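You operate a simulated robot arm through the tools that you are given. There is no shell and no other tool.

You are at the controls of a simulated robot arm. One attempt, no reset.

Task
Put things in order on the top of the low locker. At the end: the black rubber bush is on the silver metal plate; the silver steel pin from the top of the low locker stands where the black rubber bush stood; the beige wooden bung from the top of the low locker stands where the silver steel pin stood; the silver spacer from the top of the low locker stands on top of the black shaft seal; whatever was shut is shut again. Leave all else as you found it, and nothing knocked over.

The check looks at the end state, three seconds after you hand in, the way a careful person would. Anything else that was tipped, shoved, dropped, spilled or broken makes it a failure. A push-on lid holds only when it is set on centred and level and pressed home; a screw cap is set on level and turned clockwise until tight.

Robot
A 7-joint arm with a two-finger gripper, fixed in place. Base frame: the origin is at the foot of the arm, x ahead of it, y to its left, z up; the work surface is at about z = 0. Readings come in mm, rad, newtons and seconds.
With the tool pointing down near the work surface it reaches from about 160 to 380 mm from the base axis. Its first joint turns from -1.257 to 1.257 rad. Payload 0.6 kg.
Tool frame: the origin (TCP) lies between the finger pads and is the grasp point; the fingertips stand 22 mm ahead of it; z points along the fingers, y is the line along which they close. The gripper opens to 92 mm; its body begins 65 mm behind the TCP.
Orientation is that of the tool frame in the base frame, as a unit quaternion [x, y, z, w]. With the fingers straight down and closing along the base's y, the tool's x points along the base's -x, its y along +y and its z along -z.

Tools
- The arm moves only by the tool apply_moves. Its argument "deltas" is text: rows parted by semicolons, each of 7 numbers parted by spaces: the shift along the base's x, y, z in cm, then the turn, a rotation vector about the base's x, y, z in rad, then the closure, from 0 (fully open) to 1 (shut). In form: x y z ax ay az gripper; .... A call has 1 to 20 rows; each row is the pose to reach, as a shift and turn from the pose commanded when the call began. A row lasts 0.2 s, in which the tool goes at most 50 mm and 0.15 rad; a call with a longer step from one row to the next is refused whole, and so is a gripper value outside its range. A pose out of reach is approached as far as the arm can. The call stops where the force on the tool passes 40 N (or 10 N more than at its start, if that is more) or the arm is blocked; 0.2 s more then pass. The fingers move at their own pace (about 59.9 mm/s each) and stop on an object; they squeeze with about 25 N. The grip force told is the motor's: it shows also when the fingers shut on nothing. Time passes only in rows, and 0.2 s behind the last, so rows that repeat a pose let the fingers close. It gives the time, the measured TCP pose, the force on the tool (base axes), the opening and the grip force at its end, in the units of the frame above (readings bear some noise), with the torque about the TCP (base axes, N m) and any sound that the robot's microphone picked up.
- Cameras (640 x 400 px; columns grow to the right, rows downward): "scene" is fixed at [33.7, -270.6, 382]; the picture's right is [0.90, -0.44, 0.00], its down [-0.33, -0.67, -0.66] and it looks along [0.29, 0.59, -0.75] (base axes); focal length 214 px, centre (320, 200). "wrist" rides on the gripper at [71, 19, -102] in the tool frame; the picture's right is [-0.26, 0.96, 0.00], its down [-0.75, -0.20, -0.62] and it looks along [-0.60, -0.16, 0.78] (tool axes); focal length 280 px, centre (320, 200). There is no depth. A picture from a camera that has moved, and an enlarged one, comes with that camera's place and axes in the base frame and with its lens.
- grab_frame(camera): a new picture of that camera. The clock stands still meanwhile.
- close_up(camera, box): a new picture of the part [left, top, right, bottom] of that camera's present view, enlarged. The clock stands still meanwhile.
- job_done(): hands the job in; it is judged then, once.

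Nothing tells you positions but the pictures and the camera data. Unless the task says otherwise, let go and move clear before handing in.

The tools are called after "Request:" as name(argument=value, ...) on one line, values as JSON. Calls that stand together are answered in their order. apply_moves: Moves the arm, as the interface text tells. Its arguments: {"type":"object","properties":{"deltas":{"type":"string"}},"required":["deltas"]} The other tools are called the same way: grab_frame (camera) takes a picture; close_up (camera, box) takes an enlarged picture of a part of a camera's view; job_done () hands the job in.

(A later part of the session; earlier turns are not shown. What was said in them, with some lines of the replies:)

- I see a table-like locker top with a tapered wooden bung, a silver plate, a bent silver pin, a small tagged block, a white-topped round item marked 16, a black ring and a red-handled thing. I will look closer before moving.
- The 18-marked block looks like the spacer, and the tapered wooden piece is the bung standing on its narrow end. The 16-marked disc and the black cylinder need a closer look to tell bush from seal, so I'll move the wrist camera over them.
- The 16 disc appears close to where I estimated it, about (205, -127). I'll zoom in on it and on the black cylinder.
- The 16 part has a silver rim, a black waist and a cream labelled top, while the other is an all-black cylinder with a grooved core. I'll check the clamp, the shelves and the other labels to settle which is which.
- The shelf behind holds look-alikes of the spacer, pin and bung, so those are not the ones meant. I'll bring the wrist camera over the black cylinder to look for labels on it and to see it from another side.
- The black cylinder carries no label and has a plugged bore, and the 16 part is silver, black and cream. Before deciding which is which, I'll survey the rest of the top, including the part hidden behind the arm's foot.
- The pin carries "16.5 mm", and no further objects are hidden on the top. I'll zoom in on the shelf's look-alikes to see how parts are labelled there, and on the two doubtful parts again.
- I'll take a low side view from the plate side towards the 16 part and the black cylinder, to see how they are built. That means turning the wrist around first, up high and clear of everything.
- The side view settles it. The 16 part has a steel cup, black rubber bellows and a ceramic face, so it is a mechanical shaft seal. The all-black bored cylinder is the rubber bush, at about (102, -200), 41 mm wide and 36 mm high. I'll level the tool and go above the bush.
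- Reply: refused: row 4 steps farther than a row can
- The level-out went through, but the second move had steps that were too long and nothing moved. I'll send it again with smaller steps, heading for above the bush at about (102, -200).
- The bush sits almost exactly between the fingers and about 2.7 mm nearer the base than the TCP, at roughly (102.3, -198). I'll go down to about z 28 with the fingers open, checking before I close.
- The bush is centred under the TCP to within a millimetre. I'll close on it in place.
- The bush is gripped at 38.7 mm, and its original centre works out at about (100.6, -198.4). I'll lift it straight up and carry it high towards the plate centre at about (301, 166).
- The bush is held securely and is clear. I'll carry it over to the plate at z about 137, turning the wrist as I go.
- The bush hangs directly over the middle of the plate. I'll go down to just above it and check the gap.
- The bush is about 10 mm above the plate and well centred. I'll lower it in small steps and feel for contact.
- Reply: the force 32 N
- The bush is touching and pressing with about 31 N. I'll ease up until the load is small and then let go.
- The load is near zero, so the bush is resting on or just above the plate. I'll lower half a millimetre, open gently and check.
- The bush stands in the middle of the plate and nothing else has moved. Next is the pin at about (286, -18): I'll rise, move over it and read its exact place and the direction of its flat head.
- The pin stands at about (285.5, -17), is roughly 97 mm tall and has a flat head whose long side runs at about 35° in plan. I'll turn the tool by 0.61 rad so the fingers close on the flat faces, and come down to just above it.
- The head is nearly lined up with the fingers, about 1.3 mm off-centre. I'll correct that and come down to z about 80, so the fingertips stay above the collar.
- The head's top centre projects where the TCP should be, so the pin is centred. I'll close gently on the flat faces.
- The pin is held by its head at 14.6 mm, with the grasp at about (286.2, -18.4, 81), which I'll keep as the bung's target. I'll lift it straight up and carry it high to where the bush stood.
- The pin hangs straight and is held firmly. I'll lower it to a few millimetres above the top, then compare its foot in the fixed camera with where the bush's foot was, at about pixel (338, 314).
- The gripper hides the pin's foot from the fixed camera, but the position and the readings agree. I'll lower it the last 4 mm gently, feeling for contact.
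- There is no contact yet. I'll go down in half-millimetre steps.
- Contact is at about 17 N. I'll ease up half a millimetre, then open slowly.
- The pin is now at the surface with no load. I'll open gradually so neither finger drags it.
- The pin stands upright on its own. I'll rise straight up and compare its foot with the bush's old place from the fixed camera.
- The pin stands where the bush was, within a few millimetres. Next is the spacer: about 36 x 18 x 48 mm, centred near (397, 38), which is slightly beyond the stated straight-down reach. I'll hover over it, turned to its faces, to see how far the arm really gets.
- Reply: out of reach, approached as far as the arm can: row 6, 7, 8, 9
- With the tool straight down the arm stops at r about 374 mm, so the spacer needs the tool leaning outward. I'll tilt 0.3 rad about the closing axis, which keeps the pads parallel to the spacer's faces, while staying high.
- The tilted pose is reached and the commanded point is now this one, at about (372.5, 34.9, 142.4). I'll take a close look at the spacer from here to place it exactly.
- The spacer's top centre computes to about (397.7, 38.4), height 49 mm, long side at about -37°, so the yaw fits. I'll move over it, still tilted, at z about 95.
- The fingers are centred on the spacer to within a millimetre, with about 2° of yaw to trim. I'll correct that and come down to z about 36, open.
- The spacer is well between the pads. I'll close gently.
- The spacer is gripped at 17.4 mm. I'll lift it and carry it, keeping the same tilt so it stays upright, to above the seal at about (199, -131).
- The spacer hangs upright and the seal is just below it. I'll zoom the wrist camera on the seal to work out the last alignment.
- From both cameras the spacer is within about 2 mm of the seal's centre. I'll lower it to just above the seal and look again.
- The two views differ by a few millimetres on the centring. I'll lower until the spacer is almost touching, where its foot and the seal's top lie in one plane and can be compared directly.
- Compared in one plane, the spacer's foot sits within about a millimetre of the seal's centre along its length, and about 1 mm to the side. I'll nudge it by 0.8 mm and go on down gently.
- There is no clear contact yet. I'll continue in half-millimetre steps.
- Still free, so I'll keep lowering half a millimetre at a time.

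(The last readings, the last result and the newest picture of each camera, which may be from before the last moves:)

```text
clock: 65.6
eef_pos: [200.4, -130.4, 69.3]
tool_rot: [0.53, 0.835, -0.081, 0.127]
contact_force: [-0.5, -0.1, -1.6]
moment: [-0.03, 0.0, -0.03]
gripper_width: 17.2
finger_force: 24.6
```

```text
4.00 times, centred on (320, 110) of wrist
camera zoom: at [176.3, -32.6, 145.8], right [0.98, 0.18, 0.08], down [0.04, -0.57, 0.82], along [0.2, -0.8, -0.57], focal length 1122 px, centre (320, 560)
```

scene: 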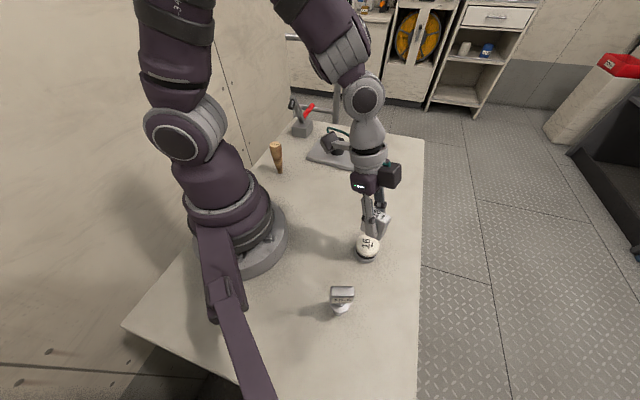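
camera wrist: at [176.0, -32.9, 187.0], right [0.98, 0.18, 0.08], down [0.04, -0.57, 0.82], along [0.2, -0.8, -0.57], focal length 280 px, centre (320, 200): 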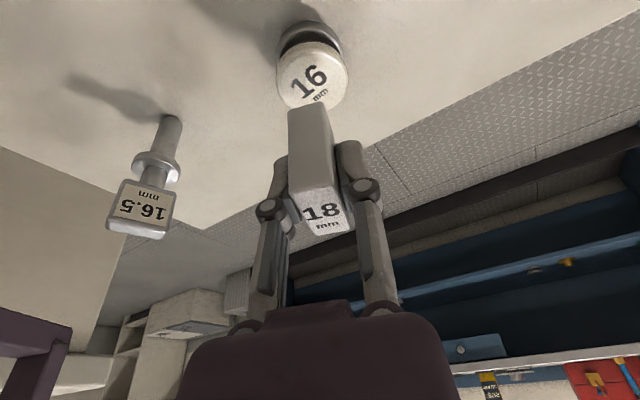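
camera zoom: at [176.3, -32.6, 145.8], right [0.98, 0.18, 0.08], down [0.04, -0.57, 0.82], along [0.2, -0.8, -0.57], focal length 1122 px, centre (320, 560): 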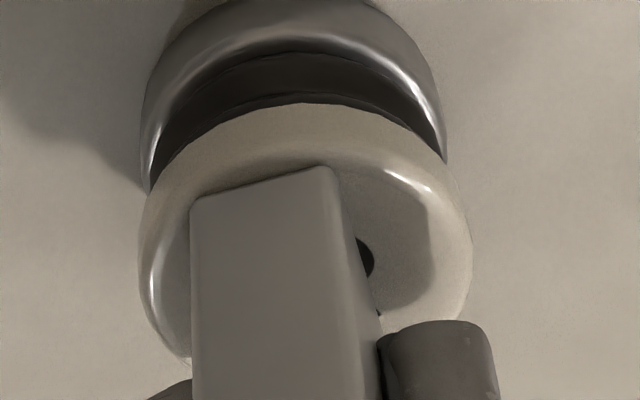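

The spacer's near edge lies just inside the label ring, so centring is good. I'll keep lowering until I feel contact.

Request:
apply_moves(deltas="0 0 -0.05 0 0 0 0.94; 0 0 -0.05 0 0 0 0.94")

Request:
apply_moves(deltas="0 0 -0.05 0 0 0 0.94; 0 0 -0.05 0 0 0 0.94")

Request:
apply_moves(deltas="0 0 -0.05 0 0 0 0.94; 0 0 -0.05 0 0 0 0.94")

```text
clock: 66.2
eef_pos: [201.1, -130.9, 70.0]
tool_rot: [0.53, 0.835, -0.08, 0.126]
contact_force: [-3.4, 2.9, 16.3]
moment: [0.13, 0.14, -0.01]
gripper_width: 17.5
finger_force: 25.3
```

```text
clock: 66.8
eef_pos: [200.5, -130.1, 68.2]
tool_rot: [0.53, 0.835, -0.08, 0.127]
contact_force: [0.8, -2.1, 21.8]
moment: [-0.12, -0.09, -0.03]
gripper_width: 17.4
finger_force: 25.0
```

```text
clock: 67.4
eef_pos: [199.5, -131.2, 68.3]
tool_rot: [0.53, 0.835, -0.08, 0.127]
contact_force: [3.4, -3.2, 20.9]
moment: [-0.06, -0.13, -0.03]
gripper_width: 17.6
finger_force: 24.7
```

Contact was made at about 70 mm, and the spacer is now pressing with about 21 N. I'll ease up before opening.

Request:
apply_moves(deltas="0 0 0.04 0 0 0 0.94; 0 0 0.06 0 0 0 0.94; 0 0 0.06 0 0 0 0.94")

Request:
close_up(camera="scene", box=[345, 215, 395, 265])

```text
clock: 68.2
eef_pos: [200.1, -129.5, 67.4]
tool_rot: [0.529, 0.835, -0.081, 0.125]
contact_force: [-0.8, 0.4, -1.0]
moment: [0.04, 0.0, -0.01]
gripper_width: 17.2
finger_force: 24.7
```

```text
8.00 times, centred on (370, 240) of scene
camera zoom: at [33.7, -270.6, 382.0], right [0.9, -0.44, 0.0], down [-0.33, -0.67, -0.66], along [0.29, 0.59, -0.75], focal length 1716 px, centre (-80, -120)
```

zoom: 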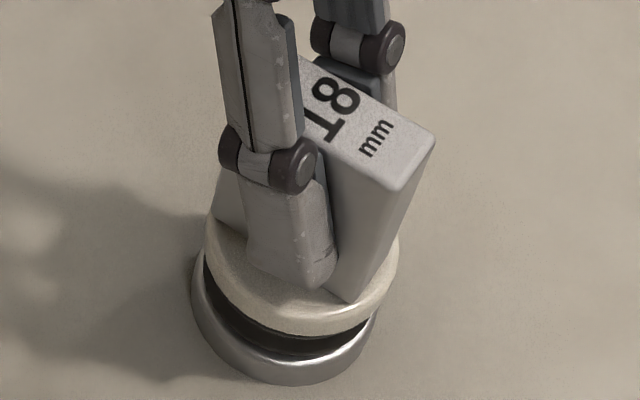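

The load is off and the spacer stands square on the seal. I'll settle it by 0.3 mm and open slowly.

Request:
apply_moves(deltas="0 0 -0.03 0 0 0 0.94; 0 0 -0.03 0 0 0 0.94")

Request:
apply_moves(deltas="0 0 0 0 0 0 0.8; 0 0 0 0 0 0 0.77; 0 0 0 0 0 0 0.73; 0 0 0 0 0 0 0.66; 0 0 0 0 0 0 0.58; 0 0 0 0 0 0 0.5; 0 0 0 0 0 0 0.5")

Request:
grab_frame(camera="wrist")

Request:
close_up(camera="scene", box=[345, 205, 405, 265])

```text
clock: 68.8
eef_pos: [199.5, -131.0, 68.0]
tool_rot: [0.53, 0.835, -0.08, 0.126]
contact_force: [-0.9, 0.5, 2.5]
moment: [-0.03, 0.07, -0.02]
gripper_width: 17.7
finger_force: 24.8
```

```text
clock: 70.4
eef_pos: [199.3, -130.1, 66.9]
tool_rot: [0.53, 0.835, -0.08, 0.127]
contact_force: [-0.5, 0.1, -0.2]
moment: [0.01, 0.03, -0.01]
gripper_width: 45.9
finger_force: 0.0
```

```text
taken
camera wrist: at [176.0, -32.8, 144.6], right [0.98, 0.18, 0.08], down [0.04, -0.57, 0.82], along [0.2, -0.8, -0.57], focal length 280 px, centre (320, 200)
```

wrist: 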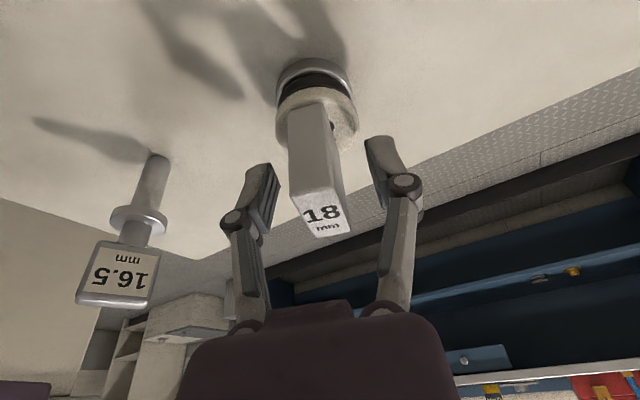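

```text
6.67 times, centred on (375, 235) of scene
camera zoom: at [33.7, -270.6, 382.0], right [0.9, -0.44, 0.0], down [-0.33, -0.67, -0.66], along [0.29, 0.59, -0.75], focal length 1430 px, centre (-47, -33)
```

zoom: 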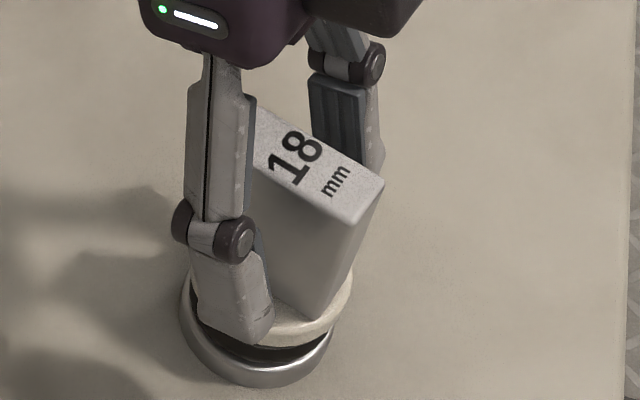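

The spacer stands freely on the seal. I'll rise straight up and clear, then level the tool.

Request:
apply_moves(deltas="0 0 1 0 0 0 0.5; 0 0 3 0 0 0 0.5; 0 0 5.5 0 0 0 0.4; 0 0 8 0 0 0 0.3; 0 0 10 0 0 0 0.2; 0 0 11 0 0 0 0.1; 0 0 11 0 0 0 0")

Request:
grab_frame(camera="wrist")

Request:
close_up(camera="scene", box=[335, 190, 415, 270])

```text
clock: 72.0
eef_pos: [200.3, -131.6, 178.6]
tool_rot: [0.53, 0.835, -0.08, 0.126]
contact_force: [0.0, 0.6, -0.1]
moment: [-0.01, 0.0, -0.01]
gripper_width: 91.8
finger_force: 0.0
```

```text
taken
camera wrist: at [176.2, -32.9, 254.7], right [0.98, 0.18, 0.08], down [0.04, -0.57, 0.82], along [0.2, -0.8, -0.57], focal length 280 px, centre (320, 200)
```

wrist: 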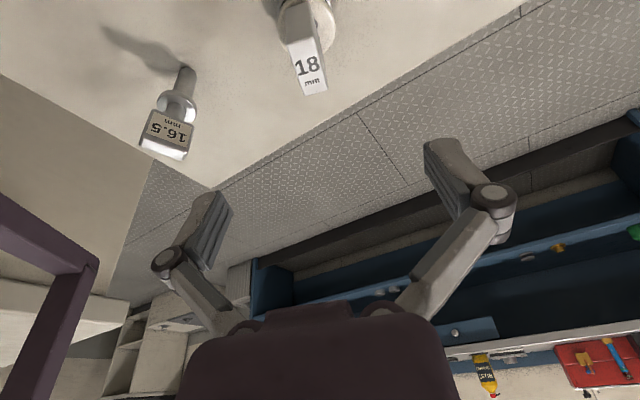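

```text
5.00 times, centred on (375, 230) of scene
camera zoom: at [33.7, -270.6, 382.0], right [0.9, -0.44, 0.0], down [-0.33, -0.67, -0.66], along [0.29, 0.59, -0.75], focal length 1072 px, centre (45, 50)
```

zoom: 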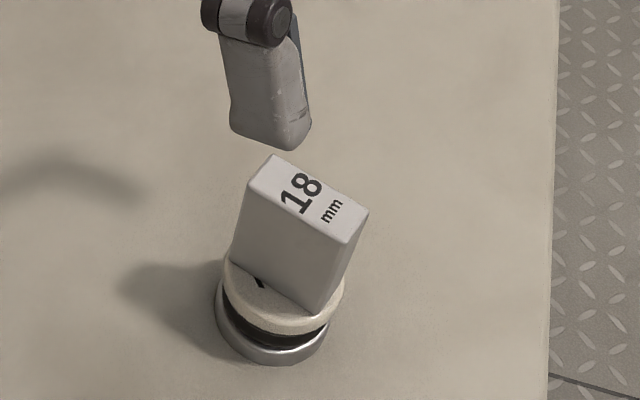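

The spacer is standing well on the seal. Now for the bung at about (128, 162), 90 mm tall and 25 mm at the top: I'll level the tool and swing round high above everything.

Request:
apply_moves(deltas="0 0 0.5 0.09 0.043 0 0; 0 0 1 0.181 0.085 0 0; 0 0 1.5 0.2714 0.1279 0 0; 0 0 1.5 0.2714 0.1279 0 0")

Request:
apply_moves(deltas="1 2 0 0 0 0.13 0; 2.2 4.5 0 0 0 0.26 0; 3.4 7.2 0 0 0 0.39 0; 4.6 10 0 0 0 0.52 0; 5.6 12.8 0 0 0 0.65 0; 5.4 15.6 0 0 0 0.79 0; 4.6 18.2 0 0 0 0.93 0; 3.4 20.6 0 0 0 1.07 0; 2 22.8 0 0 0 1.21 0; 0.4 24.8 0 0 0 1.35 0; -1.4 26.4 0 0 0 1.49 0; -3.2 27.8 0 0 0 1.63 0; -5 28.8 0 0 0 1.77 0; -6.6 29.1 0 0 0 1.91 0; -7.1 29.2 0 0 0 2.03 0; -7.1 29.2 0 0 0 2.03 0")

Request:
grab_frame(camera="wrist")

Request:
grab_frame(camera="scene")

```text
clock: 73.0
eef_pos: [200.5, -130.3, 192.5]
tool_rot: [0.536, 0.844, -0.001, -0.001]
contact_force: [0.6, 0.4, 0.4]
moment: [0.02, 0.0, 0.0]
gripper_width: 92.0
finger_force: 0.0
```

```text
clock: 76.4
eef_pos: [128.7, 162.4, 193.1]
tool_rot: [-0.435, 0.9, 0.0, 0.0]
contact_force: [-0.4, 0.2, -0.7]
moment: [0.0, 0.01, -0.04]
gripper_width: 92.0
finger_force: 0.1
```

```text
taken
camera wrist: at [70.0, 119.0, 295.5], right [-0.59, 0.8, 0.0], down [0.63, 0.46, 0.63], along [0.5, 0.37, -0.78], focal length 280 px, centre (320, 200)
```

wrist: 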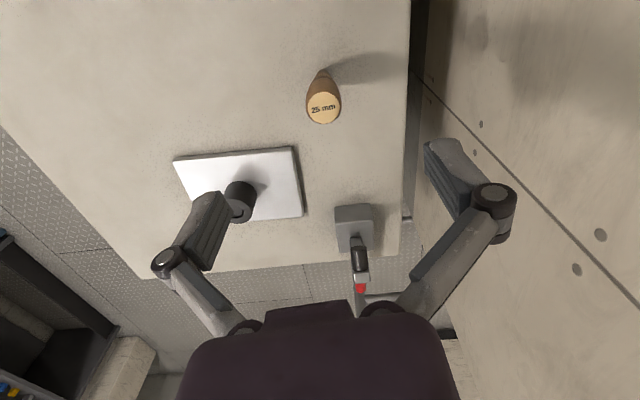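

```text
taken
```

scene: 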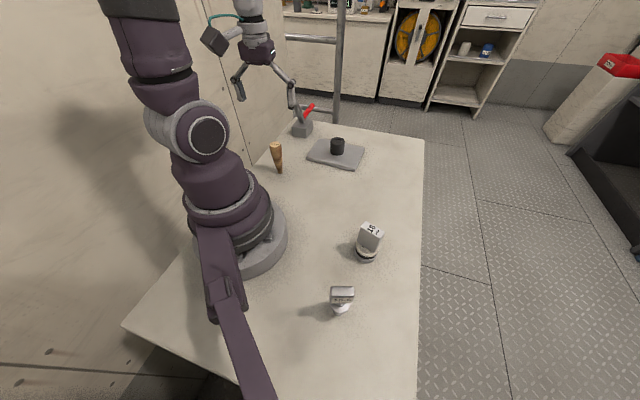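

I'm above the bung and it looks upright and close to centred. I'll zoom in to get its exact place.

Request:
close_up(camera="wrist", box=[270, 50, 370, 150])

Request:
close_up(camera="scene", box=[250, 130, 310, 185])

Request:
close_up(camera="scene", box=[340, 200, 400, 270])

```text
4.00 times, centred on (320, 100) of wrist
camera zoom: at [70.0, 119.0, 295.5], right [-0.59, 0.8, 0.0], down [0.63, 0.46, 0.63], along [0.5, 0.37, -0.78], focal length 1122 px, centre (320, 600)
```

zoom: 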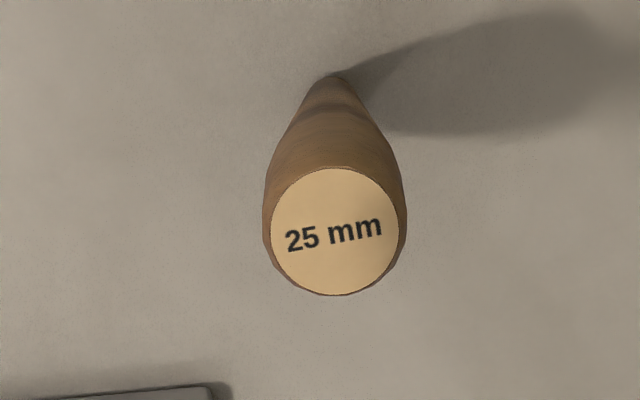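

```text
7.27 times, centred on (280, 158) of scene
camera zoom: at [33.7, -270.6, 382.0], right [0.9, -0.44, 0.0], down [-0.33, -0.67, -0.66], along [0.29, 0.59, -0.75], focal length 1560 px, centre (611, 509)
```

zoom: 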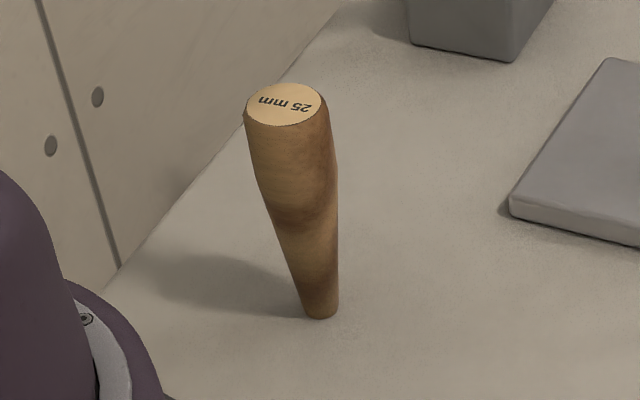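

```text
5.71 times, centred on (370, 235) of scene
camera zoom: at [33.7, -270.6, 382.0], right [0.9, -0.44, 0.0], down [-0.33, -0.67, -0.66], along [0.29, 0.59, -0.75], focal length 1226 px, centre (34, 0)
```

zoom: 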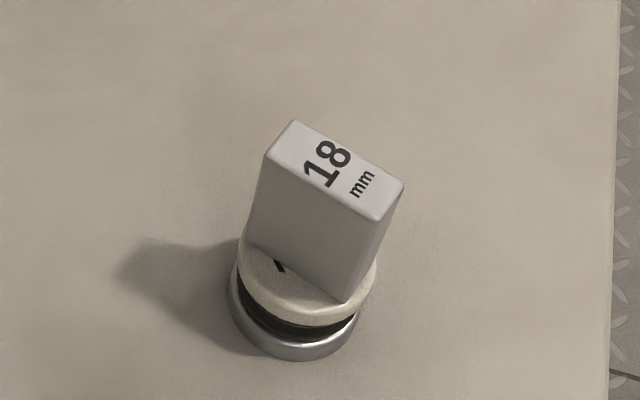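

The bung has its widest part, about 29 mm, near z 65 and tapers to about 12.5 mm at the foot; its centre is about 2 mm outward of the TCP. I'll shift there, narrow the fingers to about 64 mm and come down to z about 125 for a check.

Request:
apply_moves(deltas="0.08 0.2 -2 0 0 0 0.3; 0.08 0.2 -4.5 0 0 0 0.3; 0.08 0.2 -6.5 0 0 0 0.3; 0.08 0.2 -6.8 0 0 0 0.3; 0.08 0.2 -6.8 0 0 0 0.3")

Request:
grab_frame(camera="wrist")

Request:
close_up(camera="wrist", box=[260, 80, 380, 200])

Request:
close_up(camera="scene", box=[230, 90, 330, 185])

```text
clock: 77.6
eef_pos: [130.2, 164.1, 125.1]
tool_rot: [-0.435, 0.901, 0.0, 0.001]
contact_force: [-0.5, -0.3, -0.3]
moment: [-0.02, 0.0, 0.03]
gripper_width: 64.2
finger_force: 0.0
```

```text
taken
camera wrist: at [71.0, 121.4, 227.2], right [-0.59, 0.81, 0.0], down [0.63, 0.46, 0.63], along [0.5, 0.37, -0.78], focal length 280 px, centre (320, 200)
```

wrist: 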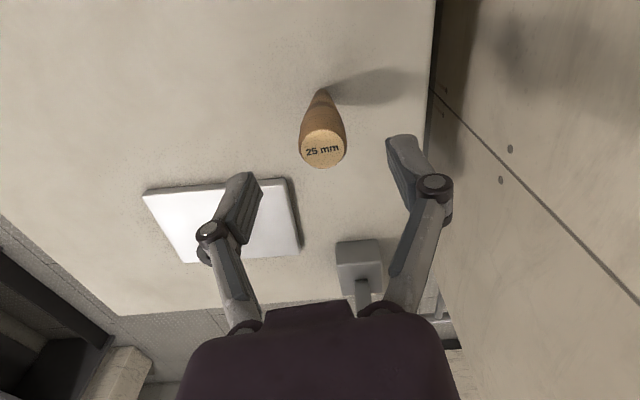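

```text
3.33 times, centred on (320, 140) of wrist
camera zoom: at [71.0, 121.4, 227.2], right [-0.59, 0.81, 0.0], down [0.63, 0.46, 0.63], along [0.5, 0.37, -0.78], focal length 935 px, centre (320, 400)
```

zoom: 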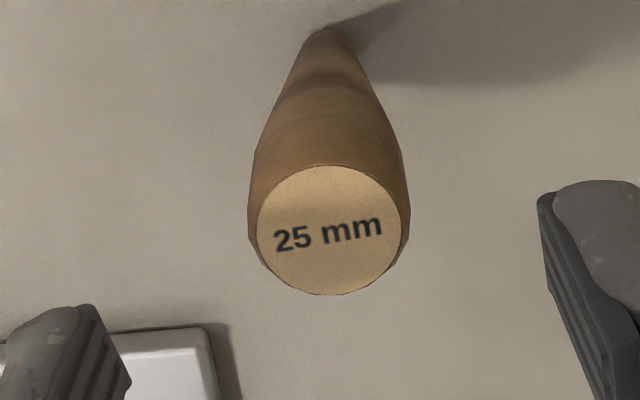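

```text
4.21 times, centred on (280, 138) of scene
camera zoom: at [33.7, -270.6, 382.0], right [0.9, -0.44, 0.0], down [-0.33, -0.67, -0.66], along [0.29, 0.59, -0.75], focal length 903 px, centre (488, 463)
```

zoom: 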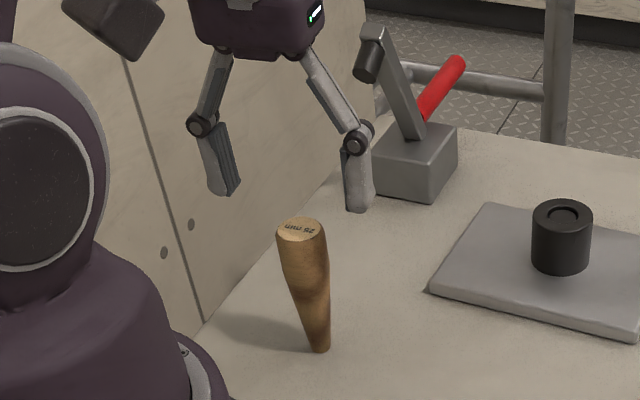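

The bung's top is exactly where the TCP projects. I'll go down to z about 68, beside its widest part, still open.

Request:
apply_moves(deltas="0 0 -1.5 0 0 0 0.3; 0 0 -3 0 0 0 0.3; 0 0 -4.5 0 0 0 0.3; 0 0 -5.6 0 0 0 0.3; 0 0 -5.6 0 0 0 0.3")

Request:
grab_frame(camera="wrist")

Request:
close_up(camera="scene", box=[230, 110, 330, 185])

```text
clock: 78.8
eef_pos: [128.8, 164.2, 68.8]
tool_rot: [-0.434, 0.901, -0.001, -0.001]
contact_force: [-0.3, -0.6, 0.0]
moment: [0.02, 0.0, 0.0]
gripper_width: 64.3
finger_force: 0.0
```

```text
taken
camera wrist: at [70.9, 121.5, 170.8], right [-0.59, 0.81, 0.0], down [0.63, 0.46, 0.62], along [0.5, 0.37, -0.78], focal length 280 px, centre (320, 200)
```

wrist: 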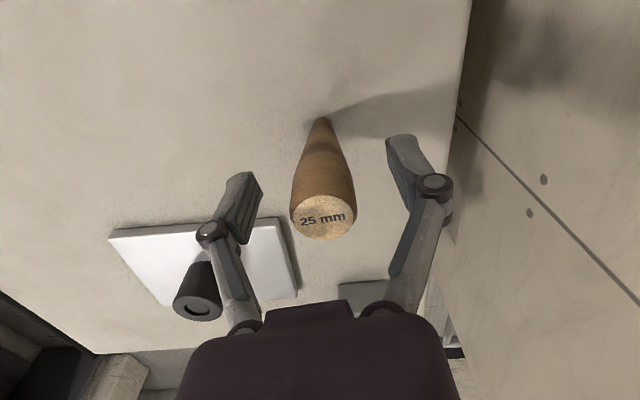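

```text
5.33 times, centred on (280, 148) of scene
camera zoom: at [33.7, -270.6, 382.0], right [0.9, -0.44, 0.0], down [-0.33, -0.67, -0.66], along [0.29, 0.59, -0.75], focal length 1144 px, centre (533, 480)
```

zoom: 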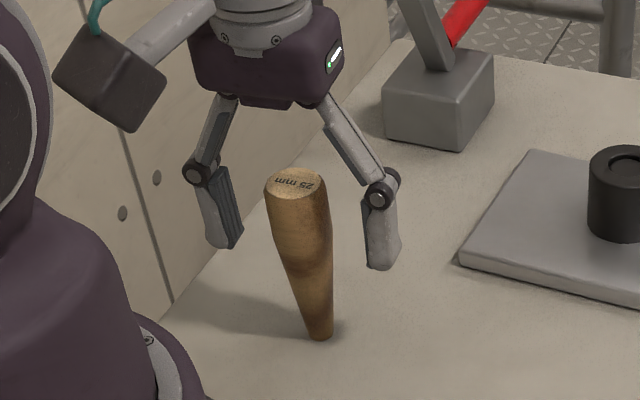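

The bung is centred between the pads. I'll close gently on it.

Request:
apply_moves(deltas="0 0 0 0 0 0 0.45; 0 0 0 0 0 0 0.55; 0 0 0 0 0 0 0.6; 0 0 0 0 0 0 0.64; 0 0 0 0 0 0 0.68; 0 0 0 0 0 0 0.72; 0 0 0 0 0 0 0.76; 0 0 0 0 0 0 0.8; 0 0 0 0 0 0 0.8")

Request:
grab_frame(camera="wrist")

Request:
close_up(camera="scene", box=[230, 110, 330, 185])

```text
clock: 80.8
eef_pos: [129.8, 163.7, 67.4]
tool_rot: [-0.434, 0.901, 0.0, 0.0]
contact_force: [-0.9, 0.1, 1.2]
moment: [0.02, -0.01, 0.01]
gripper_width: 25.7
finger_force: 25.0
```

```text
taken
camera wrist: at [70.9, 121.6, 170.9], right [-0.59, 0.81, 0.0], down [0.63, 0.46, 0.63], along [0.5, 0.37, -0.78], focal length 280 px, centre (320, 200)
```

wrist: 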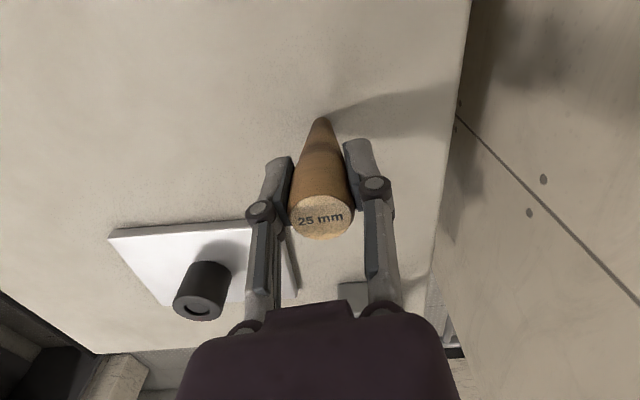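

```text
5.33 times, centred on (280, 148) of scene
camera zoom: at [33.7, -270.6, 382.0], right [0.9, -0.44, 0.0], down [-0.33, -0.67, -0.66], along [0.29, 0.59, -0.75], focal length 1144 px, centre (533, 480)
```

zoom: 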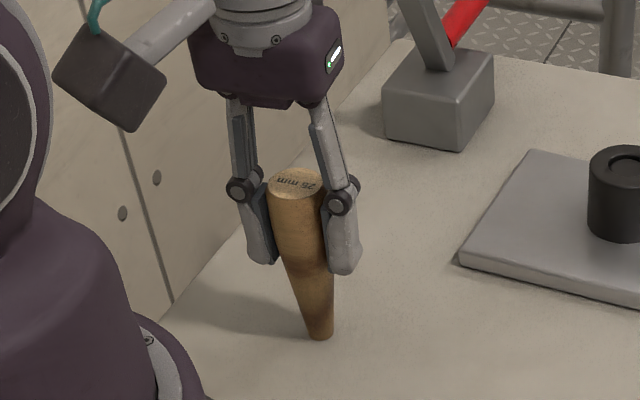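

The bung is gripped at 25.7 mm and still upright. I'll lift it and carry it to where the pin stood, at about (286.2, -18.4).

Request:
apply_moves(deltas="0 0 0.3 0 0 0 0.8; 0 0 1.2 0 0 0 0.8; 0 0 2.7 0 0 0 0.8; 0 0 4.3 0 0 0 0.8; 0 0 5.6 0 0 0 0.8; 0 0 6 0 0 0 0.8; 0 0 6 0 0 0 0.8")

Request:
grab_frame(camera="wrist")

Request:
close_up(camera="scene", box=[230, 80, 340, 185])

```text
clock: 82.4
eef_pos: [130.3, 163.7, 129.3]
tool_rot: [-0.435, 0.901, 0.0, 0.0]
contact_force: [0.5, -0.2, 0.0]
moment: [0.02, -0.03, 0.02]
gripper_width: 26.0
finger_force: 25.3
```

```text
taken
camera wrist: at [70.9, 121.3, 231.1], right [-0.59, 0.81, 0.0], down [0.63, 0.46, 0.62], along [0.5, 0.37, -0.78], focal length 280 px, centre (320, 200)
```

wrist: 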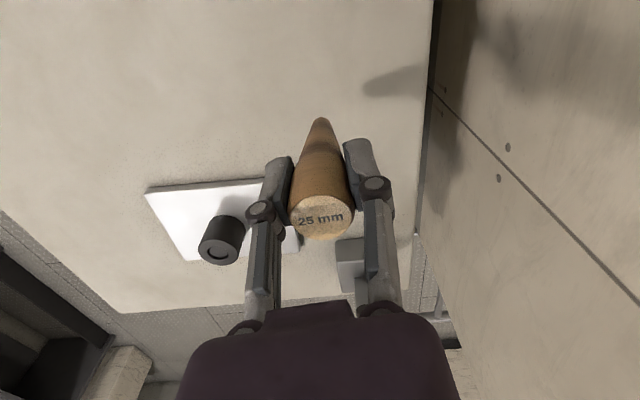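

```text
3.81 times, centred on (285, 132) of scene
camera zoom: at [33.7, -270.6, 382.0], right [0.9, -0.44, 0.0], down [-0.33, -0.67, -0.66], along [0.29, 0.59, -0.75], focal length 817 px, centre (453, 457)
```

zoom: 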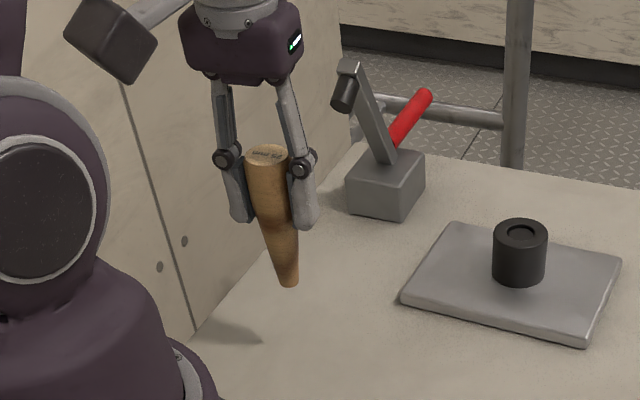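

The bung hangs straight. I'll move it across now, slowly at both ends.

Request:
apply_moves(deltas="0.6 -0.7 0 0 0 -0.04 0.8; 1.8 -2.1 0 0 0 -0.1 0.8; 3.3 -3.8 0 0 0 -0.19 0.8; 5 -5.8 0 0 0 -0.29 0.8; 6.7 -7.8 0 0 0 -0.4 0.8; 8.4 -9.8 0 0 0 -0.51 0.8; 10.1 -11.7 0 0 0 -0.62 0.8; 11.8 -13.7 0 0 0 -0.72 0.8; 13.4 -15.5 0 0 0 -0.82 0.8; 14.7 -17.1 0 0 0 -0.9 0.8; 15.4 -17.9 0 0 0 -0.95 0.8; 15.66 -18.19 0 0 0 -0.96 0.8; 15.66 -18.19 0 0 0 -0.96 0.8; 15.66 -18.19 0 0 0 -0.96 0.8")

Request:
grab_frame(camera="wrist")

Request:
grab_frame(camera="scene")

Request:
close_up(camera="scene", box=[330, 110, 430, 210])

```text
clock: 85.4
eef_pos: [286.9, -18.4, 128.8]
tool_rot: [0.031, 1.0, 0.0, 0.0]
contact_force: [0.4, -0.2, 0.0]
moment: [-0.01, -0.01, -0.04]
gripper_width: 25.9
finger_force: 24.9
```

```text
taken
camera wrist: at [217.2, 5.7, 231.0], right [0.32, 0.95, 0.0], down [0.74, -0.25, 0.62], along [0.59, -0.2, -0.78], focal length 280 px, centre (320, 200)
```

wrist: 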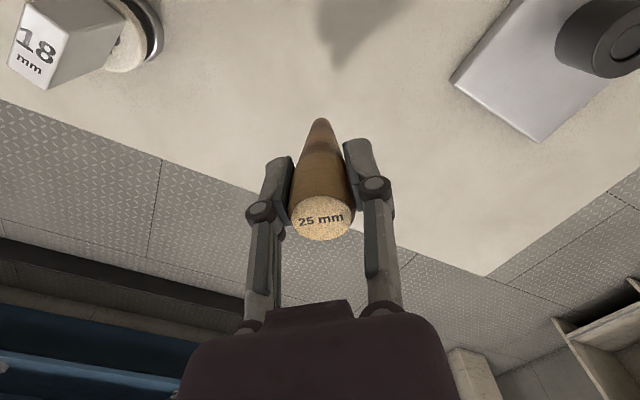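

```text
taken
```

scene: 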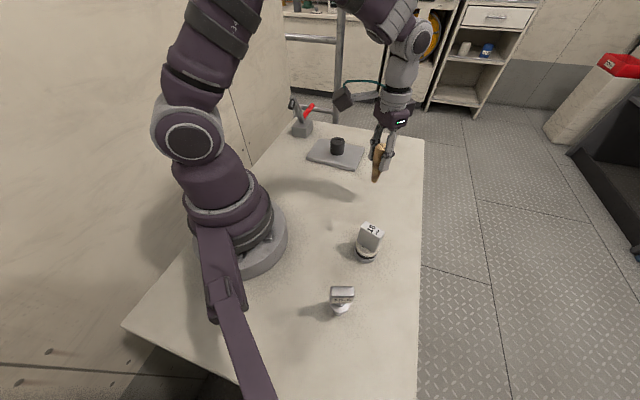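

```text
4.00 times, centred on (380, 160) of scene
camera zoom: at [33.7, -270.6, 382.0], right [0.9, -0.44, 0.0], down [-0.33, -0.67, -0.66], along [0.29, 0.59, -0.75], focal length 858 px, centre (80, 360)
```

zoom: 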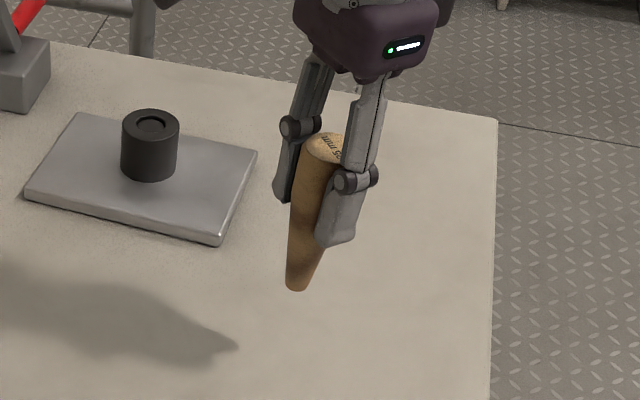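

The bung is above the pin's old spot. I'll lower it to a few millimetres above the top and compare its foot with the pin's old foot, at about pixel (368, 199) in the fixed camera.

Request:
apply_moves(deltas="0 0 -1.2 0 0 0 0.8; 0 0 -2.8 0 0 0 0.8; 0 0 -4.2 0 0 0 0.8; 0 0 -5.2 0 0 0 0.8; 0 0 -5.6 0 0 0 0.8; 0 0 -5.6 0 0 0 0.8")

Request:
close_up(camera="scene", box=[345, 150, 405, 210])

Request:
grab_frame(camera="wrist")

```text
clock: 86.8
eef_pos: [287.4, -19.2, 72.3]
tool_rot: [0.031, 1.0, 0.0, 0.0]
contact_force: [0.2, 0.1, -0.9]
moment: [0.01, -0.02, -0.01]
gripper_width: 25.6
finger_force: 24.5
```

```text
6.67 times, centred on (375, 180) of scene
camera zoom: at [33.7, -270.6, 382.0], right [0.9, -0.44, 0.0], down [-0.33, -0.67, -0.66], along [0.29, 0.59, -0.75], focal length 1430 px, centre (-47, 333)
```

zoom: 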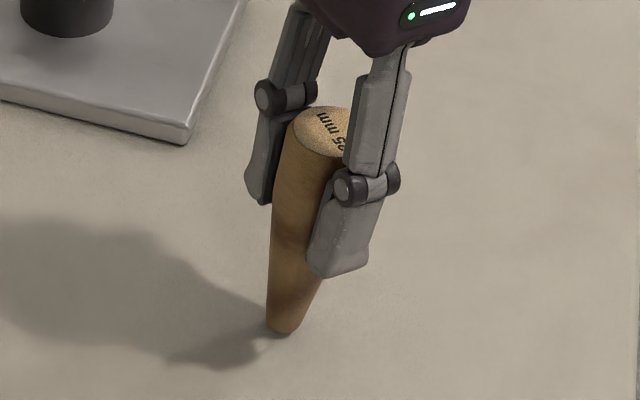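

```text
taken
camera wrist: at [217.3, 6.3, 174.9], right [0.32, 0.95, 0.0], down [0.74, -0.25, 0.62], along [0.59, -0.2, -0.78], focal length 280 px, centre (320, 200)
```

wrist: 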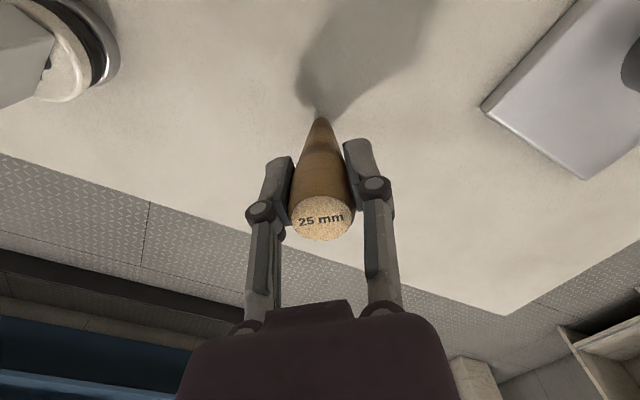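

The foot looks about 3–4 mm to the right of the pin's old foot, so I want to check whether the bung hangs truly vertical before setting it down. I'll zoom in from both cameras.

Request:
close_up(camera="wrist", box=[260, 90, 390, 250])

Request:
close_up(camera="scene", box=[355, 155, 395, 205])

```text
2.50 times, centred on (325, 170) of wrist
camera zoom: at [217.3, 6.3, 174.9], right [0.32, 0.95, 0.0], down [0.74, -0.25, 0.62], along [0.59, -0.2, -0.78], focal length 701 px, centre (308, 275)
```

zoom: 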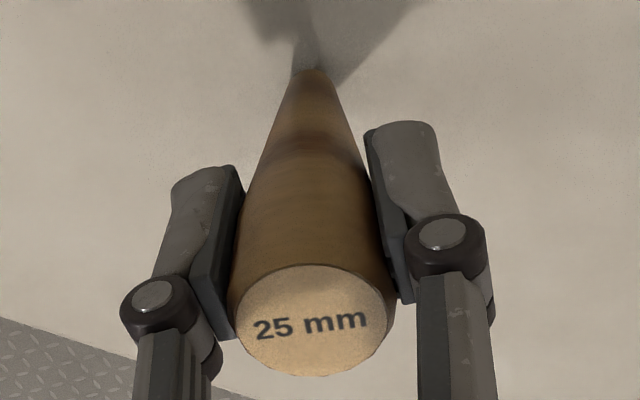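

```text
8.00 times, centred on (375, 180) of scene
camera zoom: at [33.7, -270.6, 382.0], right [0.9, -0.44, 0.0], down [-0.33, -0.67, -0.66], along [0.29, 0.59, -0.75], focal length 1716 px, centre (-120, 360)
```

zoom: 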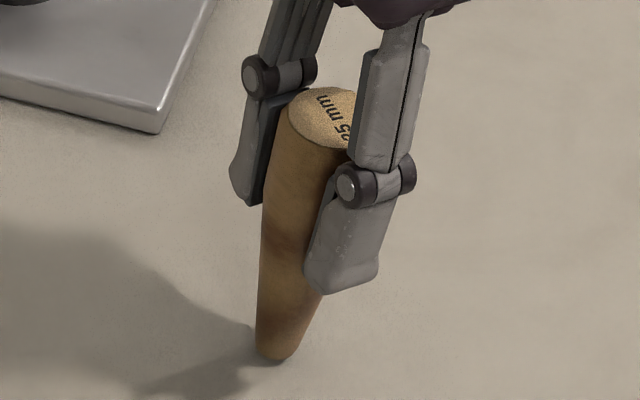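

Allowing for the part of the top hidden by the finger, the bung is vertical. Its foot is about 2–3 mm off the pin's old foot. I'll shift it by (-1.5, +1.5) mm and lower it towards contact.

Request:
apply_moves(deltas="-0.08 0.08 0 0 0 0 0.8; -0.15 0.15 -0.1 0 0 0 0.8; -0.15 0.15 -0.2 0 0 0 0.8; -0.15 0.15 -0.3 0 0 0 0.8; -0.15 0.15 -0.35 0 0 0 0.8; -0.15 0.15 -0.35 0 0 0 0.8")

Request:
apply_moves(deltas="0 0 -0.04 0 0 0 0.8; 0 0 -0.04 0 0 0 0.8")

```text
clock: 88.2
eef_pos: [285.4, -16.9, 69.4]
tool_rot: [0.031, 1.0, 0.0, 0.0]
contact_force: [0.1, 0.5, 0.0]
moment: [-0.01, 0.02, 0.04]
gripper_width: 25.4
finger_force: 24.5
```

```text
clock: 88.8
eef_pos: [284.7, -16.3, 68.9]
tool_rot: [0.031, 1.0, 0.0, 0.0]
contact_force: [-0.4, -0.4, -0.4]
moment: [-0.02, -0.01, -0.02]
gripper_width: 25.6
finger_force: 25.1
```

No contact so far. I'll continue in 0.4 mm steps.

Request:
apply_moves(deltas="0 0 -0.04 0 0 0 0.8; 0 0 -0.04 0 0 0 0.8")

Request:
close_up(camera="scene", box=[345, 150, 405, 210])

```text
clock: 89.4
eef_pos: [285.4, -17.6, 69.5]
tool_rot: [0.031, 1.0, 0.0, 0.0]
contact_force: [-1.6, -0.6, 3.3]
moment: [-0.04, 0.05, 0.03]
gripper_width: 25.9
finger_force: 24.9
```

```text
6.67 times, centred on (375, 180) of scene
camera zoom: at [33.7, -270.6, 382.0], right [0.9, -0.44, 0.0], down [-0.33, -0.67, -0.66], along [0.29, 0.59, -0.75], focal length 1430 px, centre (-47, 333)
```

zoom: 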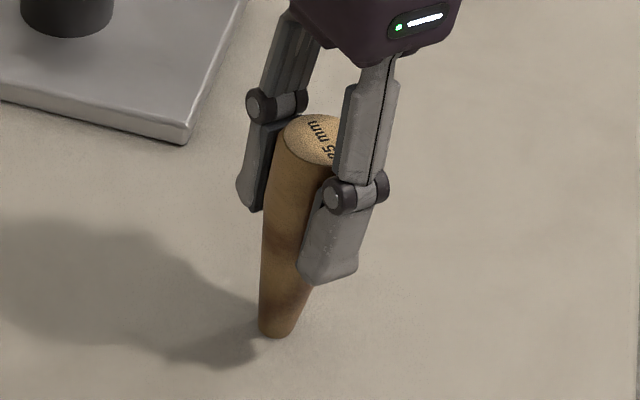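

It is just touching, at about 3 N, and the foot now matches the pin's old foot within about a millimetre. I'll press lightly so it sits flat, and check the reading.

Request:
apply_moves(deltas="0 0 -0.03 0 0 0 0.8; 0 0 -0.03 0 0 0 0.8")

Request:
apply_moves(deltas="0 0 0.03 0 0 0 0.8; 0 0 0.03 0 0 0 0.8")

Request:
close_up(camera="wrist", box=[260, 90, 390, 250])

```text
clock: 90.0
eef_pos: [284.7, -17.7, 68.3]
tool_rot: [0.031, 1.0, 0.0, 0.0]
contact_force: [-0.3, -0.5, 4.7]
moment: [-0.01, -0.09, -0.01]
gripper_width: 25.5
finger_force: 25.2
```

```text
clock: 90.6
eef_pos: [284.2, -16.6, 69.1]
tool_rot: [0.03, 1.0, -0.001, 0.0]
contact_force: [0.0, -0.3, 2.5]
moment: [-0.02, -0.05, -0.02]
gripper_width: 25.6
finger_force: 25.3
```

```text
2.50 times, centred on (325, 170) of wrist
camera zoom: at [215.4, 8.1, 170.8], right [0.32, 0.95, 0.0], down [0.74, -0.25, 0.62], along [0.59, -0.2, -0.78], focal length 701 px, centre (308, 275)
```

zoom: 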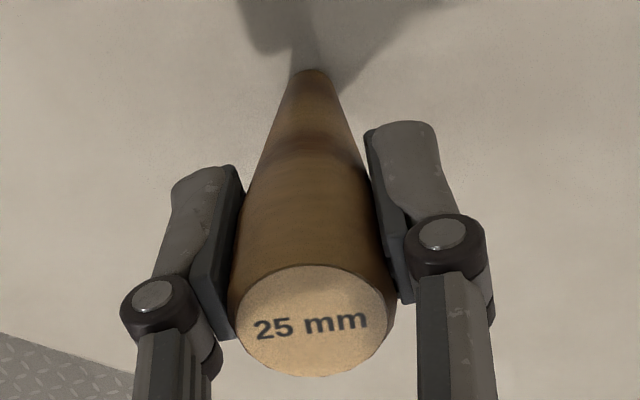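

The contact is light and the bung is square in the fingers. I'll open very gradually.

Request:
apply_moves(deltas="0 0 0 0 0 0 0.72; 0 0 0 0 0 0 0.71; 0 0 0 0 0 0 0.7; 0 0 0 0 0 0 0.69; 0 0 0 0 0 0 0.67; 0 0 0 0 0 0 0.64; 0 0 0 0 0 0 0.6; 0 0 0 0 0 0 0.55; 0 0 0 0 0 0 0.48; 0 0 0 0 0 0 0.4; 0 0 0 0 0 0 0.35; 0 0 0 0 0 0 0.35")

Request:
grab_frame(camera="wrist")

Request:
close_up(camera="scene", box=[345, 150, 405, 210])

```text
clock: 93.2
eef_pos: [285.2, -17.0, 69.3]
tool_rot: [0.03, 1.0, 0.0, 0.0]
contact_force: [0.0, -0.4, -0.1]
moment: [-0.04, 0.0, 0.0]
gripper_width: 59.8
finger_force: 0.1
```

```text
taken
camera wrist: at [215.5, 8.1, 170.8], right [0.32, 0.95, 0.0], down [0.74, -0.25, 0.62], along [0.59, -0.2, -0.78], focal length 280 px, centre (320, 200)
```

wrist: 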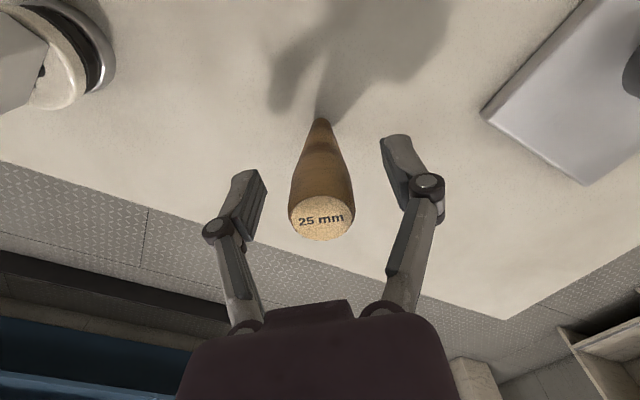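

```text
6.67 times, centred on (375, 180) of scene
camera zoom: at [33.7, -270.6, 382.0], right [0.9, -0.44, 0.0], down [-0.33, -0.67, -0.66], along [0.29, 0.59, -0.75], focal length 1430 px, centre (-47, 333)
```

zoom: 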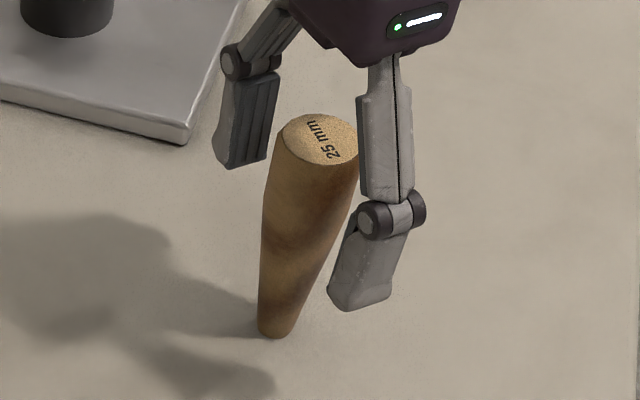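

The bung stands upright on its own. I'll rise straight up, clear of it.

Request:
apply_moves(deltas="0 0 0.8 0 0 0 0.35; 0 0 2 0 0 0 0.35; 0 0 3.5 0 0 0 0.35; 0 0 5.5 0 0 0 0.35; 0 0 8 0 0 0 0.35; 0 0 10.5 0 0 0 0.35; 0 0 12.5 0 0 0 0.35; 0 0 12.5 0 0 0 0.35")

Request:
grab_frame(camera="scene")

Request:
grab_frame(camera="wrist")

Request:
close_up(camera="scene", box=[345, 150, 405, 210])

```text
clock: 95.0
eef_pos: [284.2, -17.9, 194.6]
tool_rot: [0.031, 1.0, -0.001, 0.0]
contact_force: [0.3, -0.6, -0.3]
moment: [0.02, 0.0, 0.02]
gripper_width: 59.9
finger_force: 0.0
```

```text
taken
```

scene: 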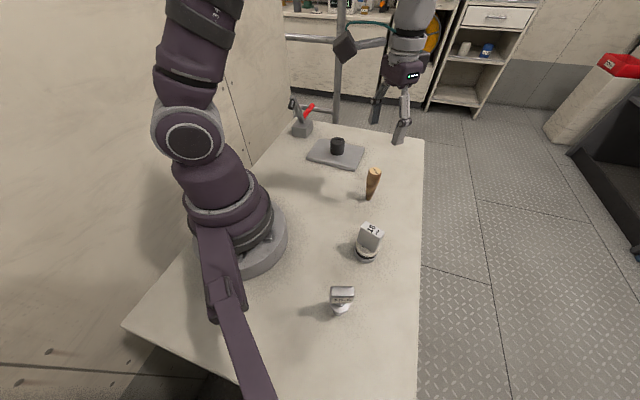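

```text
taken
camera wrist: at [215.5, 7.6, 296.1], right [0.32, 0.95, 0.0], down [0.74, -0.25, 0.63], along [0.59, -0.2, -0.78], focal length 280 px, centre (320, 200)
```

wrist: 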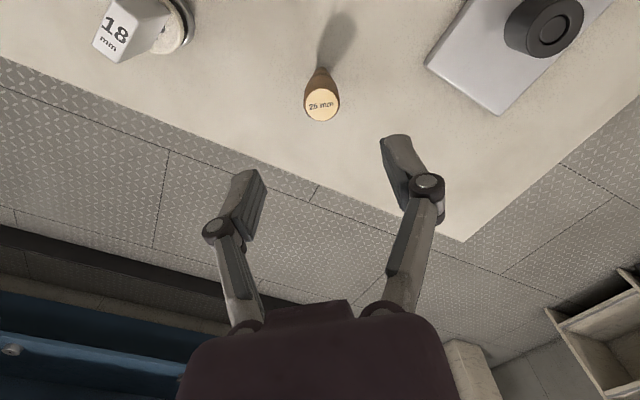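

```text
6.67 times, centred on (375, 180) of scene
camera zoom: at [33.7, -270.6, 382.0], right [0.9, -0.44, 0.0], down [-0.33, -0.67, -0.66], along [0.29, 0.59, -0.75], focal length 1430 px, centre (-47, 333)
```

zoom: 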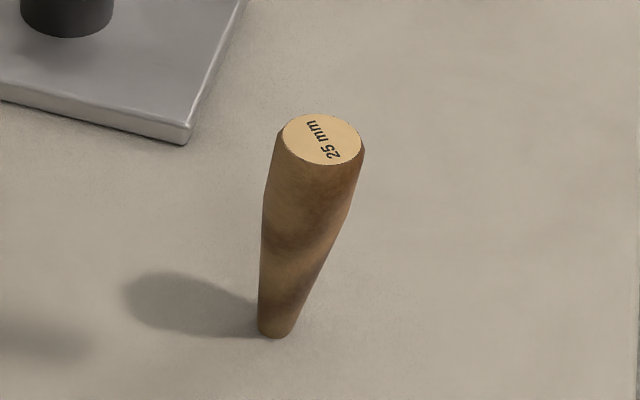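

The bung is standing where the pin stood, and everything appears upright. I'll move the arm back up near its starting pose and check each item closely, including that the seal did not shift.

Request:
apply_moves(deltas="0 -0.5 1.5 0 0 0.03 0.3; 0.2 -1.5 3 0 0 0.06 0.2; 0.4 -3 4.2 0 0 0.06 0.1; 0.4 -3 4.2 0 0 0.06 0; 0.4 -3 4.2 0 0 0.06 0")

Request:
close_up(camera="scene", box=[345, 225, 393, 270])

Request:
close_up(camera="scene", box=[240, 80, 440, 205])

Request:
close_up(camera="scene", box=[315, 285, 365, 335])

Request:
grab_frame(camera="wrist")

```text
clock: 96.2
eef_pos: [290.9, -46.7, 236.4]
tool_rot: [0.0, 1.0, 0.0, 0.0]
contact_force: [-0.7, -0.3, -0.1]
moment: [-0.02, 0.0, -0.02]
gripper_width: 92.1
finger_force: 0.1
```

```text
8.89 times, centred on (369, 248) of scene
camera zoom: at [33.7, -270.6, 382.0], right [0.9, -0.44, 0.0], down [-0.33, -0.67, -0.66], along [0.29, 0.59, -0.75], focal length 1906 px, centre (-116, -222)
```

zoom: 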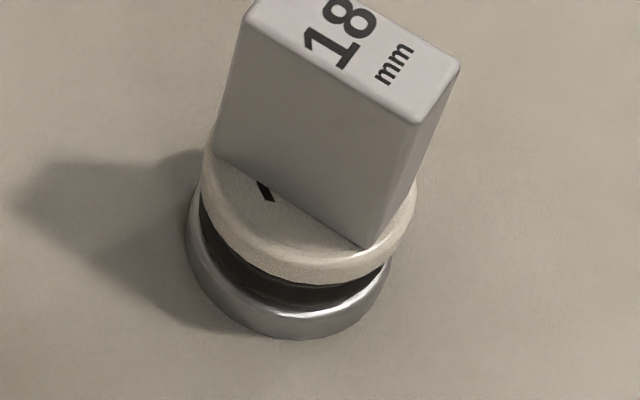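

```text
3.20 times, centred on (340, 142) of scene
camera zoom: at [33.7, -270.6, 382.0], right [0.9, -0.44, 0.0], down [-0.33, -0.67, -0.66], along [0.29, 0.59, -0.75], focal length 686 px, centre (256, 384)
```

zoom: 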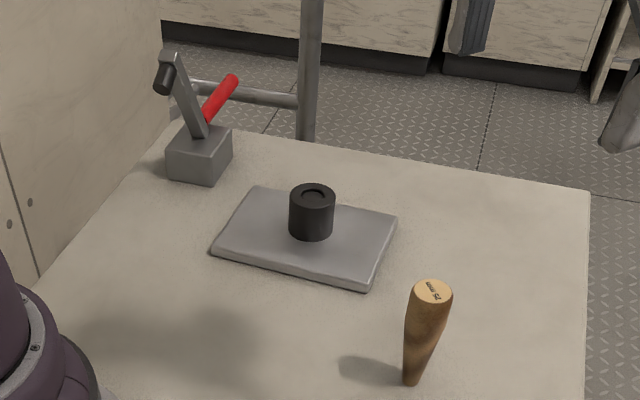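

```text
8.00 times, centred on (340, 310) of scene
camera zoom: at [33.7, -270.6, 382.0], right [0.9, -0.44, 0.0], down [-0.33, -0.67, -0.66], along [0.29, 0.59, -0.75], focal length 1716 px, centre (160, -680)
```

zoom: 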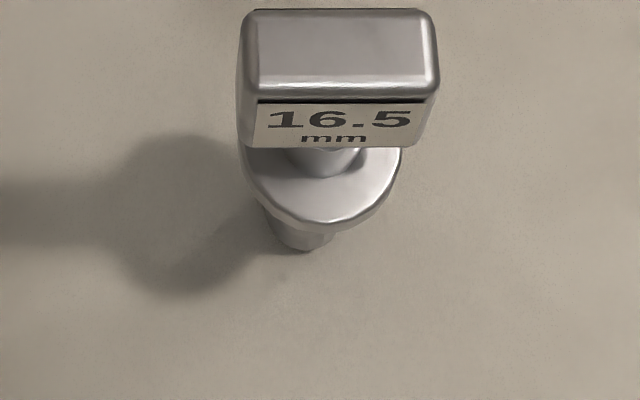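

```text
taken
camera wrist: at [218.9, -26.7, 338.2], right [0.26, 0.96, 0.0], down [0.75, -0.2, 0.62], along [0.6, -0.16, -0.78], focal length 280 px, centre (320, 200)
```

wrist: 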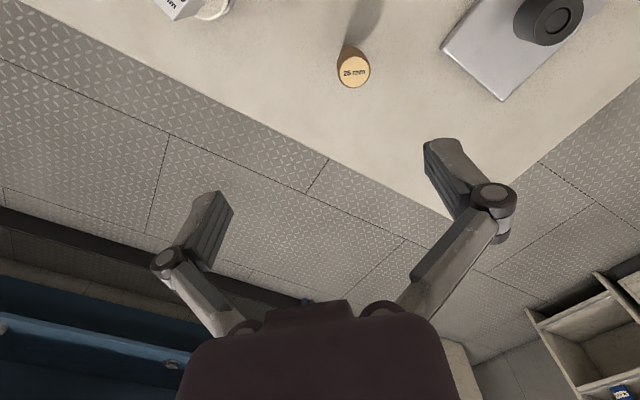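

Everything checks out. The bush is on the plate, the pin stands where the bush was (about 3–4 mm off its centre), and the bung stands where the pin was. The spacer stands on the seal, which has not moved. The clamp and plate are as I found them, nothing was opened, and the arm is clear, so I'm handing in.

Request:
job_done()

```text
The job is handed in.
```

I've handed the job in. All four moves are done, nothing was knocked over, and the arm is back near its starting pose, clear of everything.

- **Bush:** the black rubber bush stands in the middle of the silver metal plate.
- **Pin:** the steel pin stands where the bush stood, about 3–4 mm off the old centre. I left it there, because gripping it again risked tipping it.
- **Bung:** the wooden bung stands upright on its narrow end, within a millimetre or two of the pin's old spot.
- **Spacer:** the spacer marked 18 mm stands on top of the shaft seal, and the seal did not move.

The task did not say which black part was which. I took the all-black bored cylinder as the rubber bush. I took the part marked 16 mm, with a steel cup, rubber bellows and cream ceramic-looking face, as the shaft seal.

I opened nothing, so there was nothing to shut again. The clamp and the plate look as they did at the start.
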